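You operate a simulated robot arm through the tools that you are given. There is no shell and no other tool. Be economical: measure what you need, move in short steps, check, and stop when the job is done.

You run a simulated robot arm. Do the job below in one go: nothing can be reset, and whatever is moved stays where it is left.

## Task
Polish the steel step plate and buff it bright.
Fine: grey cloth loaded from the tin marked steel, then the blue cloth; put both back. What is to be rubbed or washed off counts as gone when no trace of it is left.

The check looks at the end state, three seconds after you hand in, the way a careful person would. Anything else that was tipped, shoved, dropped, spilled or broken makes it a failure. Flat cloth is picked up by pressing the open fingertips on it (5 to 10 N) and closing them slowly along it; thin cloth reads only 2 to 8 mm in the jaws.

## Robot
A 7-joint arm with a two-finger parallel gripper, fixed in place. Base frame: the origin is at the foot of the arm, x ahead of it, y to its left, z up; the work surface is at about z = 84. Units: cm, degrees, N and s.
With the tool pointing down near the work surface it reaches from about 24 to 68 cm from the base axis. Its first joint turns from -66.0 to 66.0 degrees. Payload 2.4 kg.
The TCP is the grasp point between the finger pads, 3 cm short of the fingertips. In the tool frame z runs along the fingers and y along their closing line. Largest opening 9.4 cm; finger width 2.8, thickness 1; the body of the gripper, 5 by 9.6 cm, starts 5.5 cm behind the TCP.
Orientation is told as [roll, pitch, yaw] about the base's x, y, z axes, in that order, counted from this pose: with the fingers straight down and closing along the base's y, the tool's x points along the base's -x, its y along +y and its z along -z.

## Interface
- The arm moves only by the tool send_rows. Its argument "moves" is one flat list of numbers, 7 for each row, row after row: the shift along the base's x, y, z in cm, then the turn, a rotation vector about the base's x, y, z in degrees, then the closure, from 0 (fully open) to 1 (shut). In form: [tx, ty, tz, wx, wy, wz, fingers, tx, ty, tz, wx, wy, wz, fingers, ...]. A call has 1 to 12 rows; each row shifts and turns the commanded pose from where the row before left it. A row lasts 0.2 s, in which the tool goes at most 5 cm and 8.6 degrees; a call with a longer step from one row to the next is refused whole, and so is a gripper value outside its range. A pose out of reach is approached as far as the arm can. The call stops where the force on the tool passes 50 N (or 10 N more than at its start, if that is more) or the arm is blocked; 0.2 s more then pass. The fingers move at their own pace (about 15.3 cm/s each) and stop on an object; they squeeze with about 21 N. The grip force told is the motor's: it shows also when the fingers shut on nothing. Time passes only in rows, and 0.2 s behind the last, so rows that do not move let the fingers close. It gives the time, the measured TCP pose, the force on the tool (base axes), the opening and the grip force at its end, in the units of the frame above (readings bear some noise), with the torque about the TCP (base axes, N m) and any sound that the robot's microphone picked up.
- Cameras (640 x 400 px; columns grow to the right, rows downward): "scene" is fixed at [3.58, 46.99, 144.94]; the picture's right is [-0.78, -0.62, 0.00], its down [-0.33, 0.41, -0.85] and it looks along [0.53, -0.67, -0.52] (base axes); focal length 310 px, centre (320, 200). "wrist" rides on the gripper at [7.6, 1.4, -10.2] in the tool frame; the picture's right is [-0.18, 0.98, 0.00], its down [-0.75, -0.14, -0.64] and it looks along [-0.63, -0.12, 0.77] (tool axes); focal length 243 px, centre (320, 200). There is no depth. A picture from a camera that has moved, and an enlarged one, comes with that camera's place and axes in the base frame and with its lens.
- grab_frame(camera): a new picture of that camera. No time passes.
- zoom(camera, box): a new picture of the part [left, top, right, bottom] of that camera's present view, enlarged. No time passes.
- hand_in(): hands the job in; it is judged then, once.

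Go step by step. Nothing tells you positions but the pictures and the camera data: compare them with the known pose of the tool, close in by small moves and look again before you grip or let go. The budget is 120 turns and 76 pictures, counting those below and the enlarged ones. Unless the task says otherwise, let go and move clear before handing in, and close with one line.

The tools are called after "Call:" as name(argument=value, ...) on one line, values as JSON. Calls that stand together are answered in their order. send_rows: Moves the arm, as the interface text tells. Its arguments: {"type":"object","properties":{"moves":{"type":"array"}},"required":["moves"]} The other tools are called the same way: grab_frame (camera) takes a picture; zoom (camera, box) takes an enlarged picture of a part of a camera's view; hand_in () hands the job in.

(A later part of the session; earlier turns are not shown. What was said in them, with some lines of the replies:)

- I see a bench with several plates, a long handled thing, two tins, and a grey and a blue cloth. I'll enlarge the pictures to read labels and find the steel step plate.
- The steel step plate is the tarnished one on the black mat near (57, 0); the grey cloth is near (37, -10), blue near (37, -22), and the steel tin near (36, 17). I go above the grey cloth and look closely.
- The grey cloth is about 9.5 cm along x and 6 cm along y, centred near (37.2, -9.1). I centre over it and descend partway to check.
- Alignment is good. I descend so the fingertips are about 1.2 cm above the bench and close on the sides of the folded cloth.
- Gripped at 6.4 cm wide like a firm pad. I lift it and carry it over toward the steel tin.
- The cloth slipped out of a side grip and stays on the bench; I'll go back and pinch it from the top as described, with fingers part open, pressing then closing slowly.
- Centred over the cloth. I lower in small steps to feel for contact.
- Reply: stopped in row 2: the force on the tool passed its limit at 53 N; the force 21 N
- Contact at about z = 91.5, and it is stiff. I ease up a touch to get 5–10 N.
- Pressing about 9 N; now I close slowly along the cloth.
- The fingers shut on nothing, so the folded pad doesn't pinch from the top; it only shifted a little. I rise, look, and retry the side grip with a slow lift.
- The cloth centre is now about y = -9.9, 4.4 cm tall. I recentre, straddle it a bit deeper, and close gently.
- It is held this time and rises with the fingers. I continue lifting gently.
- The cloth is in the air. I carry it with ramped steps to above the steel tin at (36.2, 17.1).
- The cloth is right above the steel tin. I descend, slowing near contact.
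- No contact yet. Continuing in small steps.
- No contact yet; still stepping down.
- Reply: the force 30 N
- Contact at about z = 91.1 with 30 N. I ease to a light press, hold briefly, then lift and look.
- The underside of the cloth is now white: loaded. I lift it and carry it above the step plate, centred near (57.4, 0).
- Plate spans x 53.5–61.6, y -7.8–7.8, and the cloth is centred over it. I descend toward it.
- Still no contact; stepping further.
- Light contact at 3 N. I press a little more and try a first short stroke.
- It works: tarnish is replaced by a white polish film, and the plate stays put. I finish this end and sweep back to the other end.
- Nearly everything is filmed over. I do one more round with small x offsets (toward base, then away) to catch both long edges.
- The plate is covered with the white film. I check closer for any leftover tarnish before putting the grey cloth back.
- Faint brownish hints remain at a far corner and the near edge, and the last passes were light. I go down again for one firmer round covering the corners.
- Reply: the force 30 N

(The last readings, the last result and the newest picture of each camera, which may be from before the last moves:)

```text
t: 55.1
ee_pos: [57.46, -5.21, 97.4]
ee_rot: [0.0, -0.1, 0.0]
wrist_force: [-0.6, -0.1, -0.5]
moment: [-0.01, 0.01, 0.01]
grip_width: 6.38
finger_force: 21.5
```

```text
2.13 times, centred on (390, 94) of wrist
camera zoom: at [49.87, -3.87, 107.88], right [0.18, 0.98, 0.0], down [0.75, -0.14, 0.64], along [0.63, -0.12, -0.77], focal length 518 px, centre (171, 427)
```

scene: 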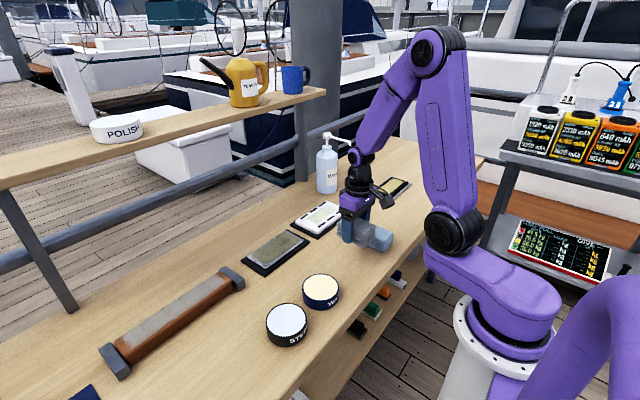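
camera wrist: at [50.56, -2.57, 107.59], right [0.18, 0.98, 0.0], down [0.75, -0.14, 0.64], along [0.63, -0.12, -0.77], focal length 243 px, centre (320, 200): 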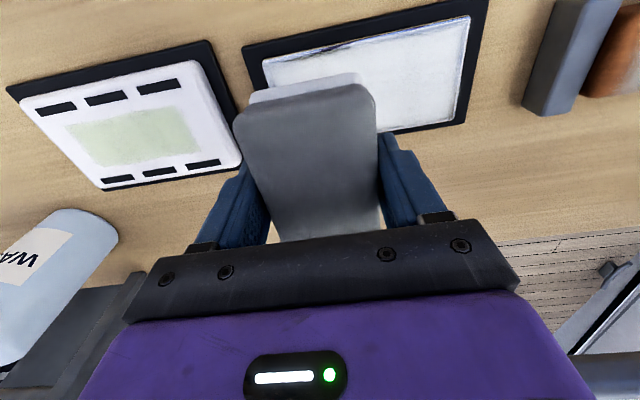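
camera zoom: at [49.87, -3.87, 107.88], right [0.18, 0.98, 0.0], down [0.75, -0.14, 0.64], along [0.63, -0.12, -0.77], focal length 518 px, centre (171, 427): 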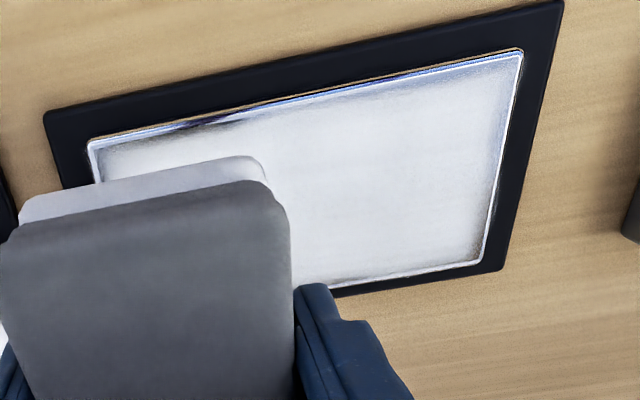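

The film is even everywhere. Now I return the grey cloth to its original spot near (37.2, -9.2).

Call:
send_rows(moves=[-0.8, -0.16, 0, 0, 0, 0, 1, -1.6, -0.32, 0, 0, 0, 0, 1, -2.4, -0.48, 0, 0, 0, 0, 1, -2.65, -0.53, 0, 0, 0, 0, 1, -2.65, -0.53, 0, 0, 0, 0, 1, -2.65, -0.53, 0, 0, 0, 0, 1, -2.65, -0.53, 0, 0, 0, 0, 1, -2.25, -0.44, 0, 0, 0, 0, 1, -1.6, -0.32, 0, 0, 0, 0, 1, -1.05, -0.2, 0, 0, 0, 0, 1])

Call:
send_rows(moves=[0, 0, -0.6, 0, 0, 0, 1, 0, 0, -1.2, 0, 0, 0, 1, 0, 0, -1.6, 0, 0, 0, 1, 0, 0, -1.6, 0, 0, 0, 1, 0, 0, -1.6, 0, 0, 0, 1, 0, 0, -1.2, 0, 0, 0, 1, 0, 0, -0.8, 0, 0, 0, 1, 0, 0, -0.4, 0, 0, 0, 1, 0, 0, -0.2, 0, 0, 0, 1, 0, 0, 0, 0, 0, 0, 1])

Call:
grab_frame(camera="scene")

```text
t: 57.3
ee_pos: [37.19, -9.29, 97.51]
ee_rot: [0.0, -0.1, 0.0]
wrist_force: [0.0, 0.6, -0.7]
moment: [-0.02, 0.04, 0.01]
grip_width: 6.38
finger_force: 20.9
```

```text
t: 59.5
ee_pos: [37.24, -9.38, 88.12]
ee_rot: [0.0, -0.1, 0.0]
wrist_force: [0.8, 1.1, -0.4]
moment: [0.0, 0.02, 0.01]
grip_width: 6.38
finger_force: 21.1
```

```text
39 pictures are left
```

scene: 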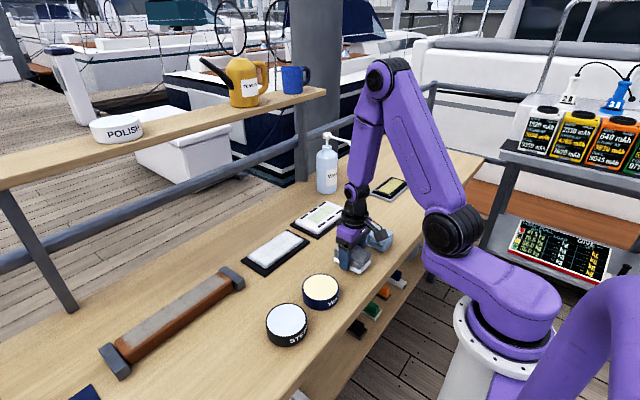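

Call:
send_rows(moves=[0, 0, -0.15, 0, 0, 0, 1, 0, 0, -0.15, 0, 0, 0, 1, 0, 0, -0.1, 0, 0, 0, 1, 0, 0, 0, 0, 0, 0, 1])

```text
t: 60.5
ee_pos: [37.17, -9.37, 87.86]
ee_rot: [0.0, -0.2, 0.0]
wrist_force: [0.3, 0.4, -1.1]
moment: [0.0, -0.03, 0.0]
grip_width: 6.37
finger_force: 20.5
```

Nothing touched yet; a bit further down.

Call:
send_rows(moves=[0, 0, -0.1, 0, 0, 0, 1, 0, 0, -0.1, 0, 0, 0, 1, 0, 0, 0, 0, 0, 0, 1])

```text
t: 61.3
ee_pos: [37.22, -9.44, 87.62]
ee_rot: [0.1, -0.1, 0.0]
wrist_force: [0.1, -0.3, 0.2]
moment: [-0.01, -0.01, 0.02]
grip_width: 6.36
finger_force: 20.7
```

Call:
send_rows(moves=[0, 0, -0.08, 0, 0, 0, 1, 0, 0, 0, 0, 0, 0, 1])

```text
t: 61.9
ee_pos: [37.31, -9.24, 87.54]
ee_rot: [0.0, 0.0, 0.1]
wrist_force: [-0.6, -0.1, -0.3]
moment: [0.03, -0.02, -0.01]
grip_width: 6.38
finger_force: 20.5
```

Call:
send_rows(moves=[0, 0, -0.08, 0, 0, 0, 1, 0, 0, 0, 0, 0, 0, 1])

```text
t: 62.5
ee_pos: [37.16, -9.43, 87.46]
ee_rot: [0.0, 0.0, 0.1]
wrist_force: [0.5, -0.2, -0.6]
moment: [-0.02, -0.05, 0.0]
grip_width: 6.36
finger_force: 21.1
```

Call:
send_rows(moves=[0, 0, -0.1, 0, 0, 0, 1, 0, 0, 0, 0, 0, 0, 1])

```text
t: 63.1
ee_pos: [37.29, -9.24, 87.46]
ee_rot: [0.1, -0.1, 0.0]
wrist_force: [-0.2, -0.7, -0.6]
moment: [0.02, -0.01, 0.02]
grip_width: 6.37
finger_force: 20.5
```

Call:
zoom(camera="scene", box=[310, 220, 400, 280])

```text
6.67 times, centred on (355, 250) of scene
camera zoom: at [3.58, 46.99, 144.94], right [-0.78, -0.62, 0.0], down [-0.33, 0.41, -0.85], along [0.53, -0.67, -0.52], focal length 2070 px, centre (87, -133)
```

zoom: 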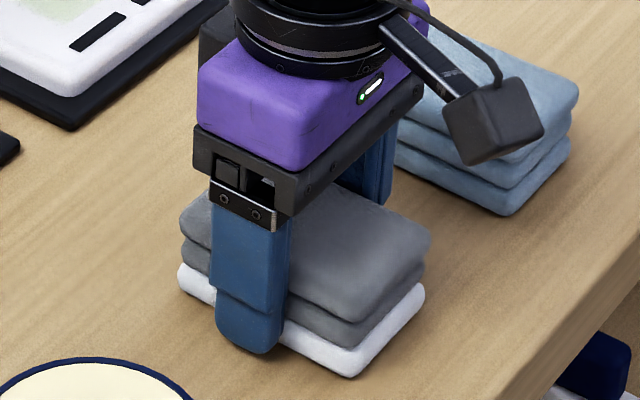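

It sits practically on the bench at its original place. I release and rise, then move over the blue cloth.

Call:
send_rows(moves=[0, 0, 0, 0, 0, 0, 0.25, 0, 0, 0, 0, 0, 0, 0, 0, 0, 0, 0, 0, 0, 0, 0, 0, 3, 0, 0, 0, 0, 0, 0, 4, 0, 0, 0, 0, 0, 0, 4, 0, 0, 0, 0, 0, -4.5, 0, 0, 0, 0, 0, 0, -4.5, 0, 0, 0, 0, 0, 0, -4, 0, 0, 0, 0, 0, 0, 0, 0, 0, 0, 0, 0])

Call:
grab_frame(camera="wrist")

```text
t: 65.3
ee_pos: [37.24, -22.46, 98.38]
ee_rot: [0.0, -0.1, 0.0]
wrist_force: [0.3, -0.1, 0.1]
moment: [-0.02, -0.01, 0.01]
grip_width: 9.39
finger_force: 0.0
```

```text
37 pictures are left
camera wrist: at [29.56, -20.96, 108.8], right [0.18, 0.98, 0.0], down [0.75, -0.14, 0.64], along [0.63, -0.12, -0.77], focal length 243 px, centre (320, 200)
```

wrist: 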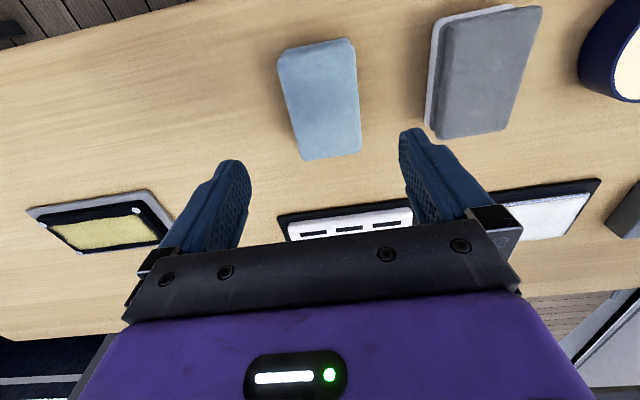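

The blue cloth is centred near (36.8, -22.0), square to the axes. I centre and descend around it with the same depth, then close.

Call:
send_rows(moves=[-0.4, 0.45, -2, 0, 0, 0, 0, 0, 0, -3, 0, 0, 0, 0, 0, 0, -2.5, 0, 0, 0, 0, 0, 0, -2, 0, 0, 0, 0, 0, 0, -1, 0, 0, 0, 0, 0, 0, -0.4, 0, 0, 0, 0, 0, 0, 0, 0, 0, 0, 0.2, 0, 0, 0, 0, 0, 0, 0.26, 0, 0, 0, 0, 0, 0, 0.3, 0, 0, 0, 0, 0, 0, 0.34, 0, 0, 0, 0, 0, 0, 0.5, 0, 0, 0, 0, 0, 0, 1])

Call:
send_rows(moves=[0, 0, 0, 0, 0, 0, 1, 0, 0, 0.2, 0, 0, 0, 1, 0, 0, 0.2, 0, 0, 0, 1, 0, 0, 0.3, 0, 0, 0, 1, 0, 0, 0.3, 0, 0, 0, 1, 0, 0, 0.4, 0, 0, 0, 1, 0, 0, 0.6, 0, 0, 0, 1])

Call:
zoom(camera="scene", box=[310, 190, 438, 270])

```text
t: 67.9
ee_pos: [36.84, -21.82, 87.55]
ee_rot: [0.0, -0.1, 0.0]
wrist_force: [-0.1, -0.1, -0.9]
moment: [-0.02, 0.01, 0.0]
grip_width: 6.34
finger_force: 20.9
```

```text
t: 69.5
ee_pos: [36.79, -21.98, 89.59]
ee_rot: [0.0, -0.1, 0.1]
wrist_force: [-0.4, -0.5, -0.6]
moment: [0.0, -0.02, 0.01]
grip_width: 6.38
finger_force: 21.4
```

```text
5.00 times, centred on (374, 230) of scene
camera zoom: at [3.58, 46.99, 144.94], right [-0.78, -0.62, 0.0], down [-0.33, 0.41, -0.85], along [0.53, -0.67, -0.52], focal length 1552 px, centre (50, 50)
```

zoom: 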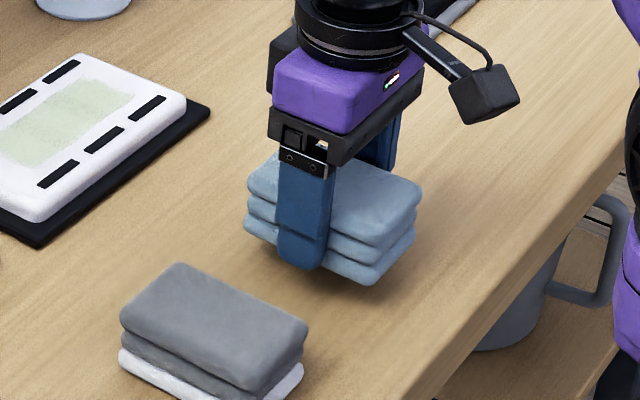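

Blue cloth held. Lifting and carrying it above the step plate.

Call:
send_rows(moves=[0, 0, 0.8, 0, 0, 0, 1, 0, 0, 1.1, 0, 0, 0, 1, 0, 0, 1.3, 0, 0, 0, 1, 0, 0, 1.3, 0, 0, 0, 1, 0, 0, 1.3, 0, 0, 0, 1, 0, 0, 0.9, 0, 0, 0, 1, 0, 0, 0.5, 0, 0, 0, 1, 0, 0, 0.2, 0, 0, 0, 1])

Call:
send_rows(moves=[0.63, 0.66, 0, 0, 0, 0, 1, 1.25, 1.3, 0, 0, 0, 0, 1, 2.1, 2.2, 0, 0, 0, 0, 1, 2.3, 2.4, 0, 0, 0, 0, 1, 2.3, 2.4, 0, 0, 0, 0, 1, 2.3, 2.4, 0, 0, 0, 0, 1, 2.3, 2.4, 0, 0, 0, 0, 1, 2.3, 2.4, 0, 0, 0, 0, 1, 2.1, 2.2, 0, 0, 0, 0, 1, 1.67, 1.75, 0, 0, 0, 0, 1, 1.05, 1.1, 0, 0, 0, 0, 1, 0.6, 0.66, 0, 0, 0, 0, 1])

Call:
grab_frame(camera="wrist")

Call:
send_rows(moves=[0, 0, -0.6, 0, 0, 0, 1, 0, 0, -1.2, 0, 0, 0, 1, 0, 0, -1.6, 0, 0, 0, 1, 0, 0, -1.6, 0, 0, 0, 1, 0, 0, -1, 0, 0, 0, 1, 0, 0, -0.7, 0, 0, 0, 1, 0, 0, -0.3, 0, 0, 0, 1, 0, 0, 0, 0, 0, 0, 1])

```text
t: 71.3
ee_pos: [36.83, -21.83, 96.91]
ee_rot: [-0.1, -0.2, 0.0]
wrist_force: [-1.5, 1.0, -0.9]
moment: [0.0, 0.02, -0.03]
grip_width: 6.41
finger_force: 21.2
```

```text
t: 73.9
ee_pos: [57.6, -0.04, 96.86]
ee_rot: [-0.1, 0.1, -0.1]
wrist_force: [0.3, 0.2, 0.1]
moment: [-0.02, 0.01, 0.01]
grip_width: 6.36
finger_force: 20.6
```

```text
35 pictures are left
camera wrist: at [50.01, 1.4, 107.34], right [0.18, 0.98, 0.0], down [0.75, -0.14, 0.64], along [0.63, -0.12, -0.77], focal length 243 px, centre (320, 200)
```

wrist: 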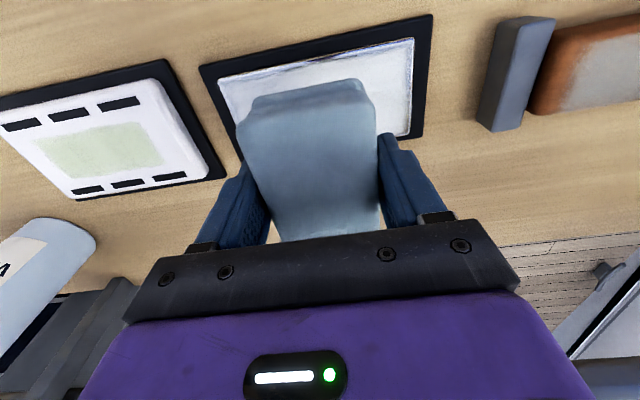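

```text
t: 75.7
ee_pos: [57.82, -0.06, 89.9]
ee_rot: [0.0, 0.0, 0.0]
wrist_force: [0.2, 0.1, 0.1]
moment: [0.0, -0.04, 0.0]
grip_width: 6.37
finger_force: 21.0
```

Above the plate, 0.7 cm or less from contact. Stepping down.

Call:
send_rows(moves=[0, 0, -0.2, 0, 0, 0, 1, 0, 0, -0.2, 0, 0, 0, 1, 0, 0, -0.15, 0, 0, 0, 1, 0, 0, 0, 0, 0, 0, 1])

```text
t: 76.7
ee_pos: [57.75, 0.01, 89.42]
ee_rot: [0.0, -0.1, 0.0]
wrist_force: [-0.5, 0.2, -0.7]
moment: [-0.02, -0.01, 0.03]
grip_width: 6.36
finger_force: 20.6
```

Call:
send_rows(moves=[0, 0, -0.1, 0, 0, 0, 1, 0, 0, -0.1, 0, 0, 0, 1, 0, 0, 0, 0, 0, 0, 1])

```text
t: 77.5
ee_pos: [57.85, 0.01, 89.24]
ee_rot: [0.0, -0.2, 0.0]
wrist_force: [-8.1, 0.5, 26.6]
moment: [0.01, 0.29, 0.04]
grip_width: 6.37
finger_force: 20.7
```

Pressing 26 N; I ease slightly and begin buffing strokes.

Call:
send_rows(moves=[0, 0.3, 0.04, 0, 0, 0, 1, 0, 0.9, 0, 0, 0, 0, 1, 0, 1.2, 0, 0, 0, 0, 1, 0, 1.2, 0, 0, 0, 0, 1, 0, 1, 0, 0, 0, 0, 1, 0, 0.6, 0, 0, 0, 0, 1, 0, 0.1, 0, 0, 0, 0, 1])

Call:
send_rows(moves=[0, -0.7, 0, 0, 0, 0, 1, 0, -1.3, 0, 0, 0, 0, 1, 0, -1.5, 0, 0, 0, 0, 1, 0, -1.5, 0, 0, 0, 0, 1, 0, -1.5, 0, 0, 0, 0, 1, 0, -1.4, 0, 0, 0, 0, 1, 0, -1.2, 0, 0, 0, 0, 1, 0, -0.9, 0, 0, 0, 0, 1, 0, -0.5, 0, 0, 0, 0, 1])

Call:
zoom(camera="scene", box=[200, 180, 360, 280])

```text
t: 79.1
ee_pos: [57.7, 5.27, 89.15]
ee_rot: [0.0, -0.2, 0.0]
wrist_force: [0.8, -11.8, 21.9]
moment: [-0.22, -0.12, -0.07]
grip_width: 6.39
finger_force: 20.8
```

```text
t: 81.1
ee_pos: [57.72, -5.35, 89.13]
ee_rot: [0.0, -0.1, -0.1]
wrist_force: [0.0, 8.1, 19.4]
moment: [0.14, -0.15, 0.04]
grip_width: 6.42
finger_force: 20.8
```

```text
4.00 times, centred on (280, 230) of scene
camera zoom: at [3.54, 47.01, 144.93], right [-0.78, -0.62, 0.0], down [-0.32, 0.41, -0.85], along [0.53, -0.67, -0.52], focal length 1242 px, centre (480, 80)
```

zoom: 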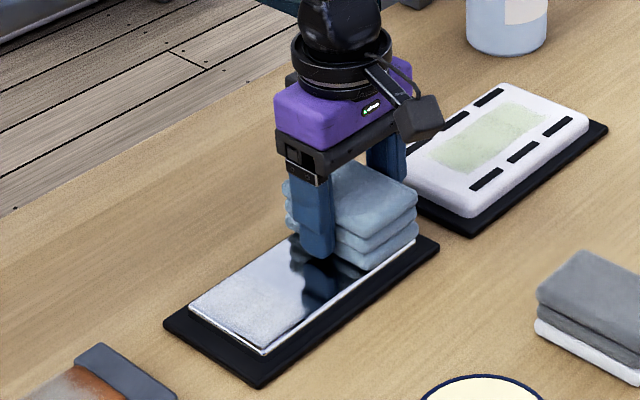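

The haze is coming off. I keep buffing: pass at an offset toward the base, then back at an offset away.

Call:
send_rows(moves=[-0.6, 0, 0, 0, 0, 0, 1, -0.4, 0, 0, 0, 0, 0, 1, 0, 0.7, 0, 0, 0, 0, 1, 0, 1.4, 0, 0, 0, 0, 1, 0, 1.5, 0, 0, 0, 0, 1, 0, 1.5, 0, 0, 0, 0, 1, 0, 1.5, 0, 0, 0, 0, 1, 0, 1.4, 0, 0, 0, 0, 1, 0, 1.2, 0, 0, 0, 0, 1, 0, 0.9, 0, 0, 0, 0, 1, 0, 0.5, 0, 0, 0, 0, 1])

Call:
send_rows(moves=[0.8, 0, 0, 0, 0, 0, 1, 0.8, 0, 0, 0, 0, 0, 1, 0, -0.7, 0, 0, 0, 0, 1, 0, -1.4, 0, 0, 0, 0, 1, 0, -1.5, 0, 0, 0, 0, 1, 0, -1.5, 0, 0, 0, 0, 1, 0, -1.5, 0, 0, 0, 0, 1, 0, -1.4, 0, 0, 0, 0, 1, 0, -1.2, 0, 0, 0, 0, 1, 0, -0.9, 0, 0, 0, 0, 1, 0, -0.5, 0, 0, 0, 0, 1])

Call:
zoom(camera="scene", box=[200, 180, 360, 280])

```text
t: 83.5
ee_pos: [56.72, 5.38, 89.16]
ee_rot: [0.0, -0.1, 0.0]
wrist_force: [0.4, -9.5, 20.9]
moment: [-0.17, -0.05, -0.04]
grip_width: 6.37
finger_force: 21.5
```

```text
t: 85.9
ee_pos: [58.3, -5.26, 89.19]
ee_rot: [-0.1, -0.2, 0.0]
wrist_force: [-0.9, 2.5, 5.5]
moment: [0.07, 0.02, -0.02]
grip_width: 6.37
finger_force: 20.6
```

```text
4.00 times, centred on (280, 230) of scene
camera zoom: at [3.57, 47.0, 144.94], right [-0.78, -0.62, 0.0], down [-0.33, 0.41, -0.85], along [0.53, -0.67, -0.52], focal length 1242 px, centre (480, 80)
```

zoom: 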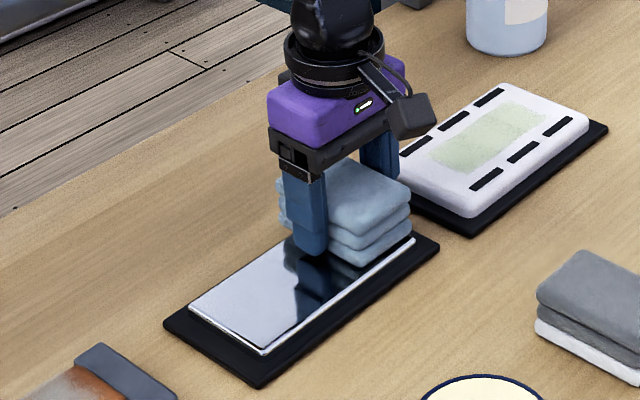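

It is becoming mirror-bright. One more round for certainty, then lift and inspect.

Call:
send_rows(moves=[-0.2, 0, -0.02, 0, 0, 0, 1, 0, 0.7, 0, 0, 0, 0, 1, 0, 1.4, 0, 0, 0, 0, 1, 0, 1.5, 0, 0, 0, 0, 1, 0, 1.5, 0, 0, 0, 0, 1, 0, 1.5, 0, 0, 0, 0, 1, 0, 1.4, 0, 0, 0, 0, 1, 0, 1.2, 0, 0, 0, 0, 1, 0, 0.9, 0, 0, 0, 0, 1, 0, 0.5, 0, 0, 0, 0, 1])

Call:
send_rows(moves=[-0.6, 0, 0, 0, 0, 0, 1, -0.6, 0, 0, 0, 0, 0, 1, 0, -0.7, 0, 0, 0, 0, 1, 0, -1.4, 0, 0, 0, 0, 1, 0, -1.5, 0, 0, 0, 0, 1, 0, -1.5, 0, 0, 0, 0, 1, 0, -1.5, 0, 0, 0, 0, 1, 0, -1.4, 0, 0, 0, 0, 1, 0, -1.2, 0, 0, 0, 0, 1, 0, -0.9, 0, 0, 0, 0, 1, 0, -0.5, 0, 0, 0, 0, 1])

Call:
send_rows(moves=[0, 0, 0.3, 0, 0, 0, 1, 0, 0, 0.7, 0, 0, 0, 1, 0, 0, 1.2, 0, 0, 0, 1, 0, 0, 1.4, 0, 0, 0, 1, 0, 0, 1.4, 0, 0, 0, 1, 0, 0, 1.4, 0, 0, 0, 1, 0, 0, 1, 0, 0, 0, 1, 0, 0, 0.5, 0, 0, 0, 1, 0, 0, 0.2, 0, 0, 0, 1])

Call:
zoom(camera="scene", box=[236, 202, 332, 272])

Call:
zoom(camera="wrist", box=[240, 0, 540, 187])

```text
t: 88.1
ee_pos: [58.18, 5.49, 89.12]
ee_rot: [0.0, -0.2, 0.0]
wrist_force: [0.2, 0.0, 0.5]
moment: [0.0, -0.01, 0.03]
grip_width: 6.37
finger_force: 21.2
```

```text
t: 90.5
ee_pos: [56.92, -5.28, 89.13]
ee_rot: [0.0, -0.1, 0.0]
wrist_force: [1.5, 0.5, 1.2]
moment: [0.04, -0.03, 0.03]
grip_width: 6.38
finger_force: 21.2
```

```text
t: 92.5
ee_pos: [57.02, -5.15, 97.33]
ee_rot: [0.0, -0.1, 0.0]
wrist_force: [0.0, -0.2, -0.6]
moment: [0.02, -0.02, 0.0]
grip_width: 6.37
finger_force: 21.2
```

```text
5.71 times, centred on (284, 237) of scene
camera zoom: at [3.58, 46.99, 144.94], right [-0.78, -0.62, 0.0], down [-0.33, 0.41, -0.85], along [0.53, -0.67, -0.52], focal length 1774 px, centre (526, -11)
```

zoom: 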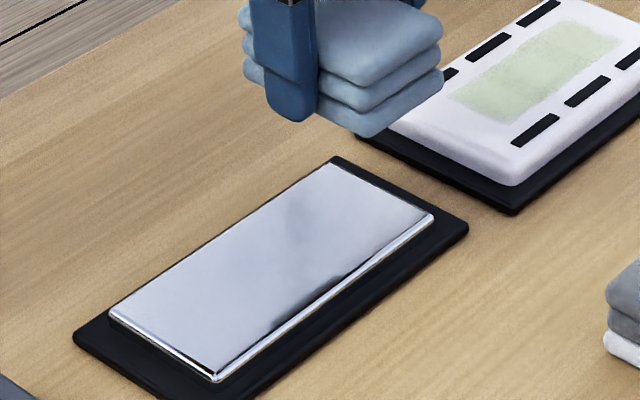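

```text
2.13 times, centred on (390, 94) of wrist
camera zoom: at [49.28, -3.77, 107.73], right [0.18, 0.98, 0.0], down [0.75, -0.14, 0.64], along [0.63, -0.12, -0.77], focal length 518 px, centre (171, 427)
```

zoom: 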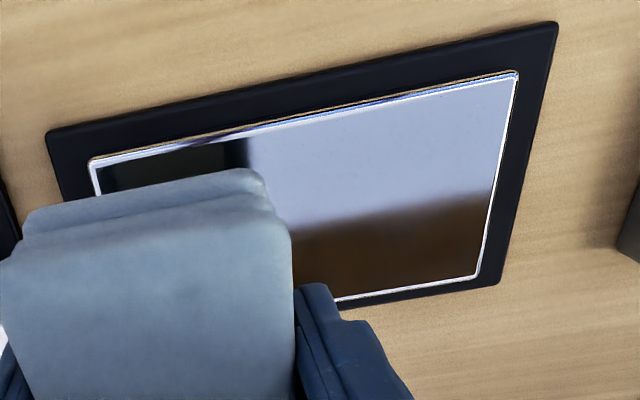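

The plate is a clean mirror. I carry the blue cloth back toward its spot at (36.8, -21.9), inspecting the plate on the way.

Call:
send_rows(moves=[-0.6, -0.5, 0, 0, 0, 0, 1, -1.2, -1.0, 0, 0, 0, 0, 1, -2.0, -1.7, 0, 0, 0, 0, 1, -2.22, -1.85, 0, 0, 0, 0, 1, -2.22, -1.85, 0, 0, 0, 0, 1, -2.22, -1.85, 0, 0, 0, 0, 1, -2.22, -1.85, 0, 0, 0, 0, 1, -2.22, -1.85, 0, 0, 0, 0, 1, -2.0, -1.7, 0, 0, 0, 0, 1, -1.6, -1.3, 0, 0, 0, 0, 1, -1.0, -0.85, 0, 0, 0, 0, 1, -0.65, -0.5, 0, 0, 0, 0, 1])

Call:
zoom(camera="scene", box=[236, 222, 316, 272])

Call:
grab_frame(camera="wrist")

```text
t: 95.1
ee_pos: [36.75, -22.1, 97.26]
ee_rot: [0.0, -0.1, 0.0]
wrist_force: [-0.3, -0.3, -1.0]
moment: [0.0, 0.03, 0.0]
grip_width: 6.39
finger_force: 20.9
```

```text
8.00 times, centred on (276, 247) of scene
camera zoom: at [3.58, 46.99, 144.94], right [-0.78, -0.62, 0.0], down [-0.33, 0.41, -0.85], along [0.53, -0.67, -0.52], focal length 2483 px, centre (672, -176)
```

zoom: 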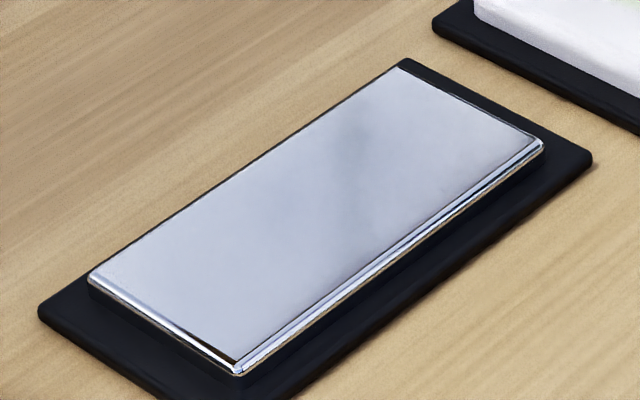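

```text
29 pictures are left
camera wrist: at [29.16, -20.63, 107.74], right [0.18, 0.98, 0.0], down [0.75, -0.14, 0.64], along [0.63, -0.12, -0.77], focal length 243 px, centre (320, 200)
```

wrist: 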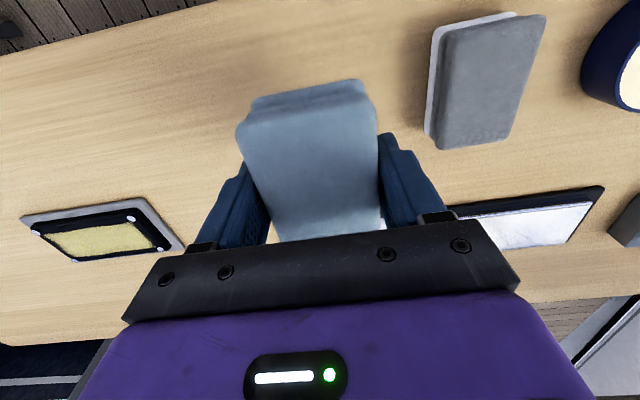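

Call:
zoom(camera="wrist", box=[450, 170, 610, 270])

```text
4.00 times, centred on (530, 220) of wrist
camera zoom: at [29.16, -20.63, 107.74], right [0.18, 0.98, 0.0], down [0.75, -0.14, 0.64], along [0.63, -0.12, -0.77], focal length 970 px, centre (-520, 120)
```

zoom: 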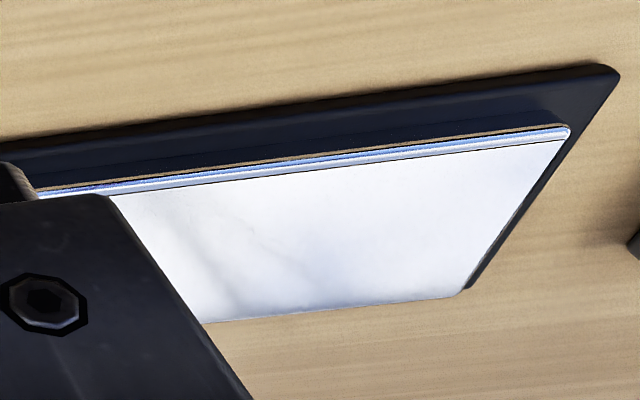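

Only sky reflections, clean metal. I set the blue cloth down at its place.

Call:
send_rows(moves=[0, 0, -0.6, 0, 0, 0, 1, 0.1, 0.1, -1.2, 0, 0, 0, 1, 0, 0, -1.6, 0, 0, 0, 1, 0, 0, -1.6, 0, 0, 0, 1, 0, 0, -1.6, 0, 0, 0, 1, 0, 0, -1.3, 0, 0, 0, 1, 0, 0, -0.8, 0, 0, 0, 1, 0, 0, -0.5, 0, 0, 0, 1, 0, 0, -0.25, 0, 0, 0, 1, 0, 0, -0.15, 0, 0, 0, 1, 0, 0, -0.1, 0, 0, 0, 1, 0, 0, 0, 0, 0, 0, 1])

Call:
zoom(camera="scene", box=[330, 200, 420, 260])

```text
t: 97.7
ee_pos: [36.94, -21.92, 87.56]
ee_rot: [0.0, -0.1, 0.0]
wrist_force: [-0.6, 0.8, -1.1]
moment: [0.02, -0.06, -0.01]
grip_width: 6.36
finger_force: 21.0
```

```text
6.67 times, centred on (375, 230) of scene
camera zoom: at [3.58, 46.99, 144.94], right [-0.78, -0.62, 0.0], down [-0.33, 0.41, -0.85], along [0.53, -0.67, -0.52], focal length 2070 px, centre (-47, 0)
```

zoom: 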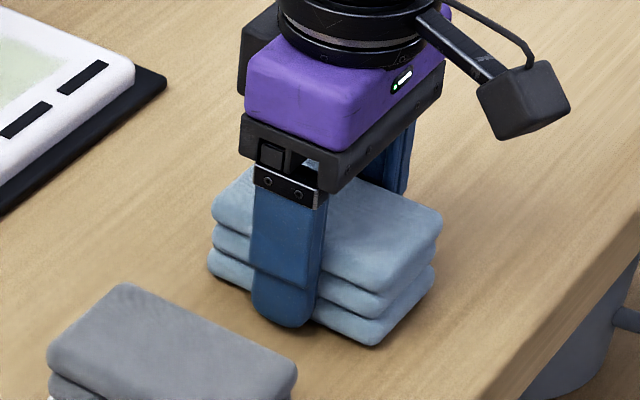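

It is down on the bench. I lower a last 1 mm, release slowly and rise clear.

Call:
send_rows(moves=[0, 0, -0.1, 0, 0, 0, 1, 0, 0, 0, 0, 0, 0, 0.3, 0, 0, 0, 0, 0, 0, 0, 0, 0, 0, 0, 0, 0, 0, 0, 0, 2, 0, 0, 0, 0, 0, 0, 4, 0, 0, 0, 0, 0, 0, 4, 0, 0, 0, 0, 0, 0, 4, 0, 0, 0, 0, 0, 0, 4, 0, 0, 0, 0, 0, 0, 0, 0, 0, 0, 0])

Call:
grab_frame(camera="scene")

Call:
grab_frame(camera="wrist")

```text
t: 99.9
ee_pos: [36.92, -21.84, 105.41]
ee_rot: [0.0, -0.2, 0.1]
wrist_force: [0.0, 0.6, -0.2]
moment: [0.04, 0.01, -0.02]
grip_width: 9.41
finger_force: 0.0
```

```text
26 pictures are left
```

scene: 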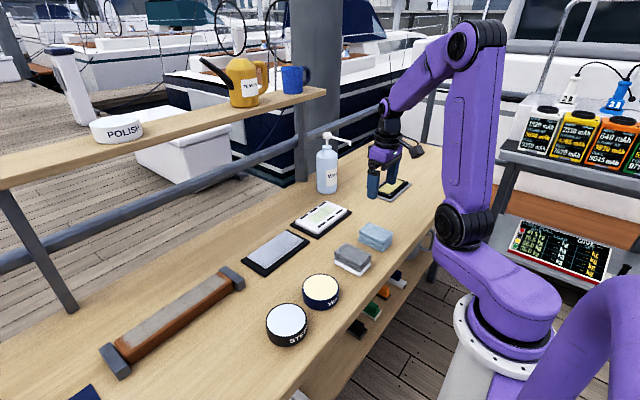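

```text
25 pictures are left
camera wrist: at [29.17, -20.41, 115.89], right [0.18, 0.98, 0.0], down [0.75, -0.14, 0.64], along [0.63, -0.12, -0.77], focal length 243 px, centre (320, 200)
```

wrist: 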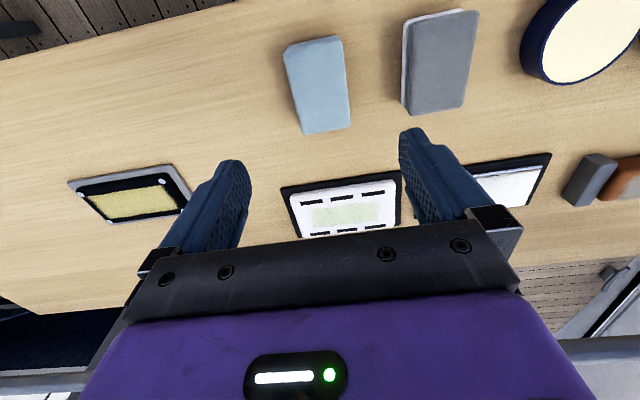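

Both cloths are back in their places and nothing else moved. One last close look at the plate from above.

Call:
send_rows(moves=[2, 4, 0, 0, 0, 0, 0, 2, 4.4, 0, 0, 0, 0, 0, 2, 4.4, 0, 0, 0, 0, 0, 2, 4.4, 0, 0, 0, 0, 0, 2, 4.4, 0, 0, 0, 0, 0, 2, 0, 0, 0, 0, 0, 0, 0, 0, 0, 0, 0, 0, 0])

Call:
grab_frame(camera="wrist")

Call:
zoom(camera="wrist", box=[220, 70, 440, 207])

```text
t: 101.5
ee_pos: [48.68, -0.32, 105.4]
ee_rot: [0.0, -0.1, -0.1]
wrist_force: [0.7, -0.7, -0.1]
moment: [-0.02, 0.02, 0.0]
grip_width: 9.4
finger_force: 0.2
```

```text
24 pictures are left
camera wrist: at [41.17, 1.15, 115.9], right [0.18, 0.98, 0.0], down [0.75, -0.14, 0.64], along [0.63, -0.12, -0.77], focal length 243 px, centre (320, 200)
```

wrist: 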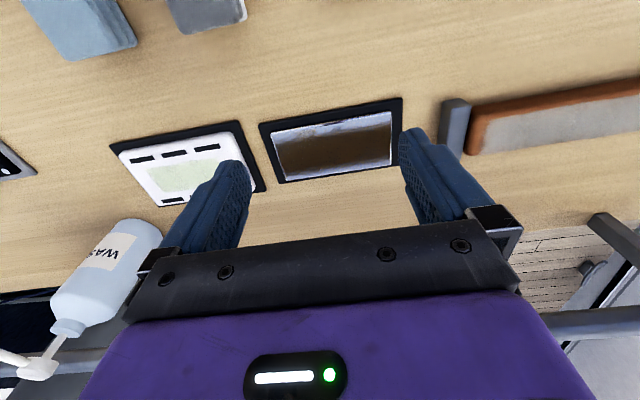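

```text
2.91 times, centred on (330, 138) of wrist
camera zoom: at [41.17, 1.15, 115.9], right [0.18, 0.98, 0.0], down [0.75, -0.14, 0.64], along [0.63, -0.12, -0.77], focal length 706 px, centre (291, 379)
```

zoom: 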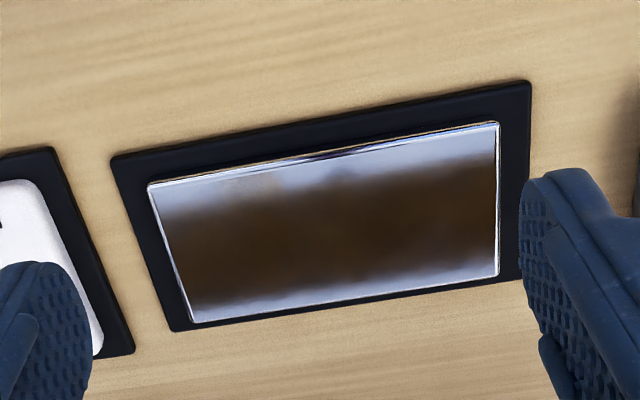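

The plate is a clean mirror showing only smooth reflections, and the arm is clear. I hand in.

Call:
hand_in()

```text
The job is handed in.
```

The steel step plate is polished and buffed to a clean mirror, with no tarnish or polish film visible in the last pictures. The grey cloth (underside still white with polish) and the blue cloth are back where they were, and nothing else looks disturbed.
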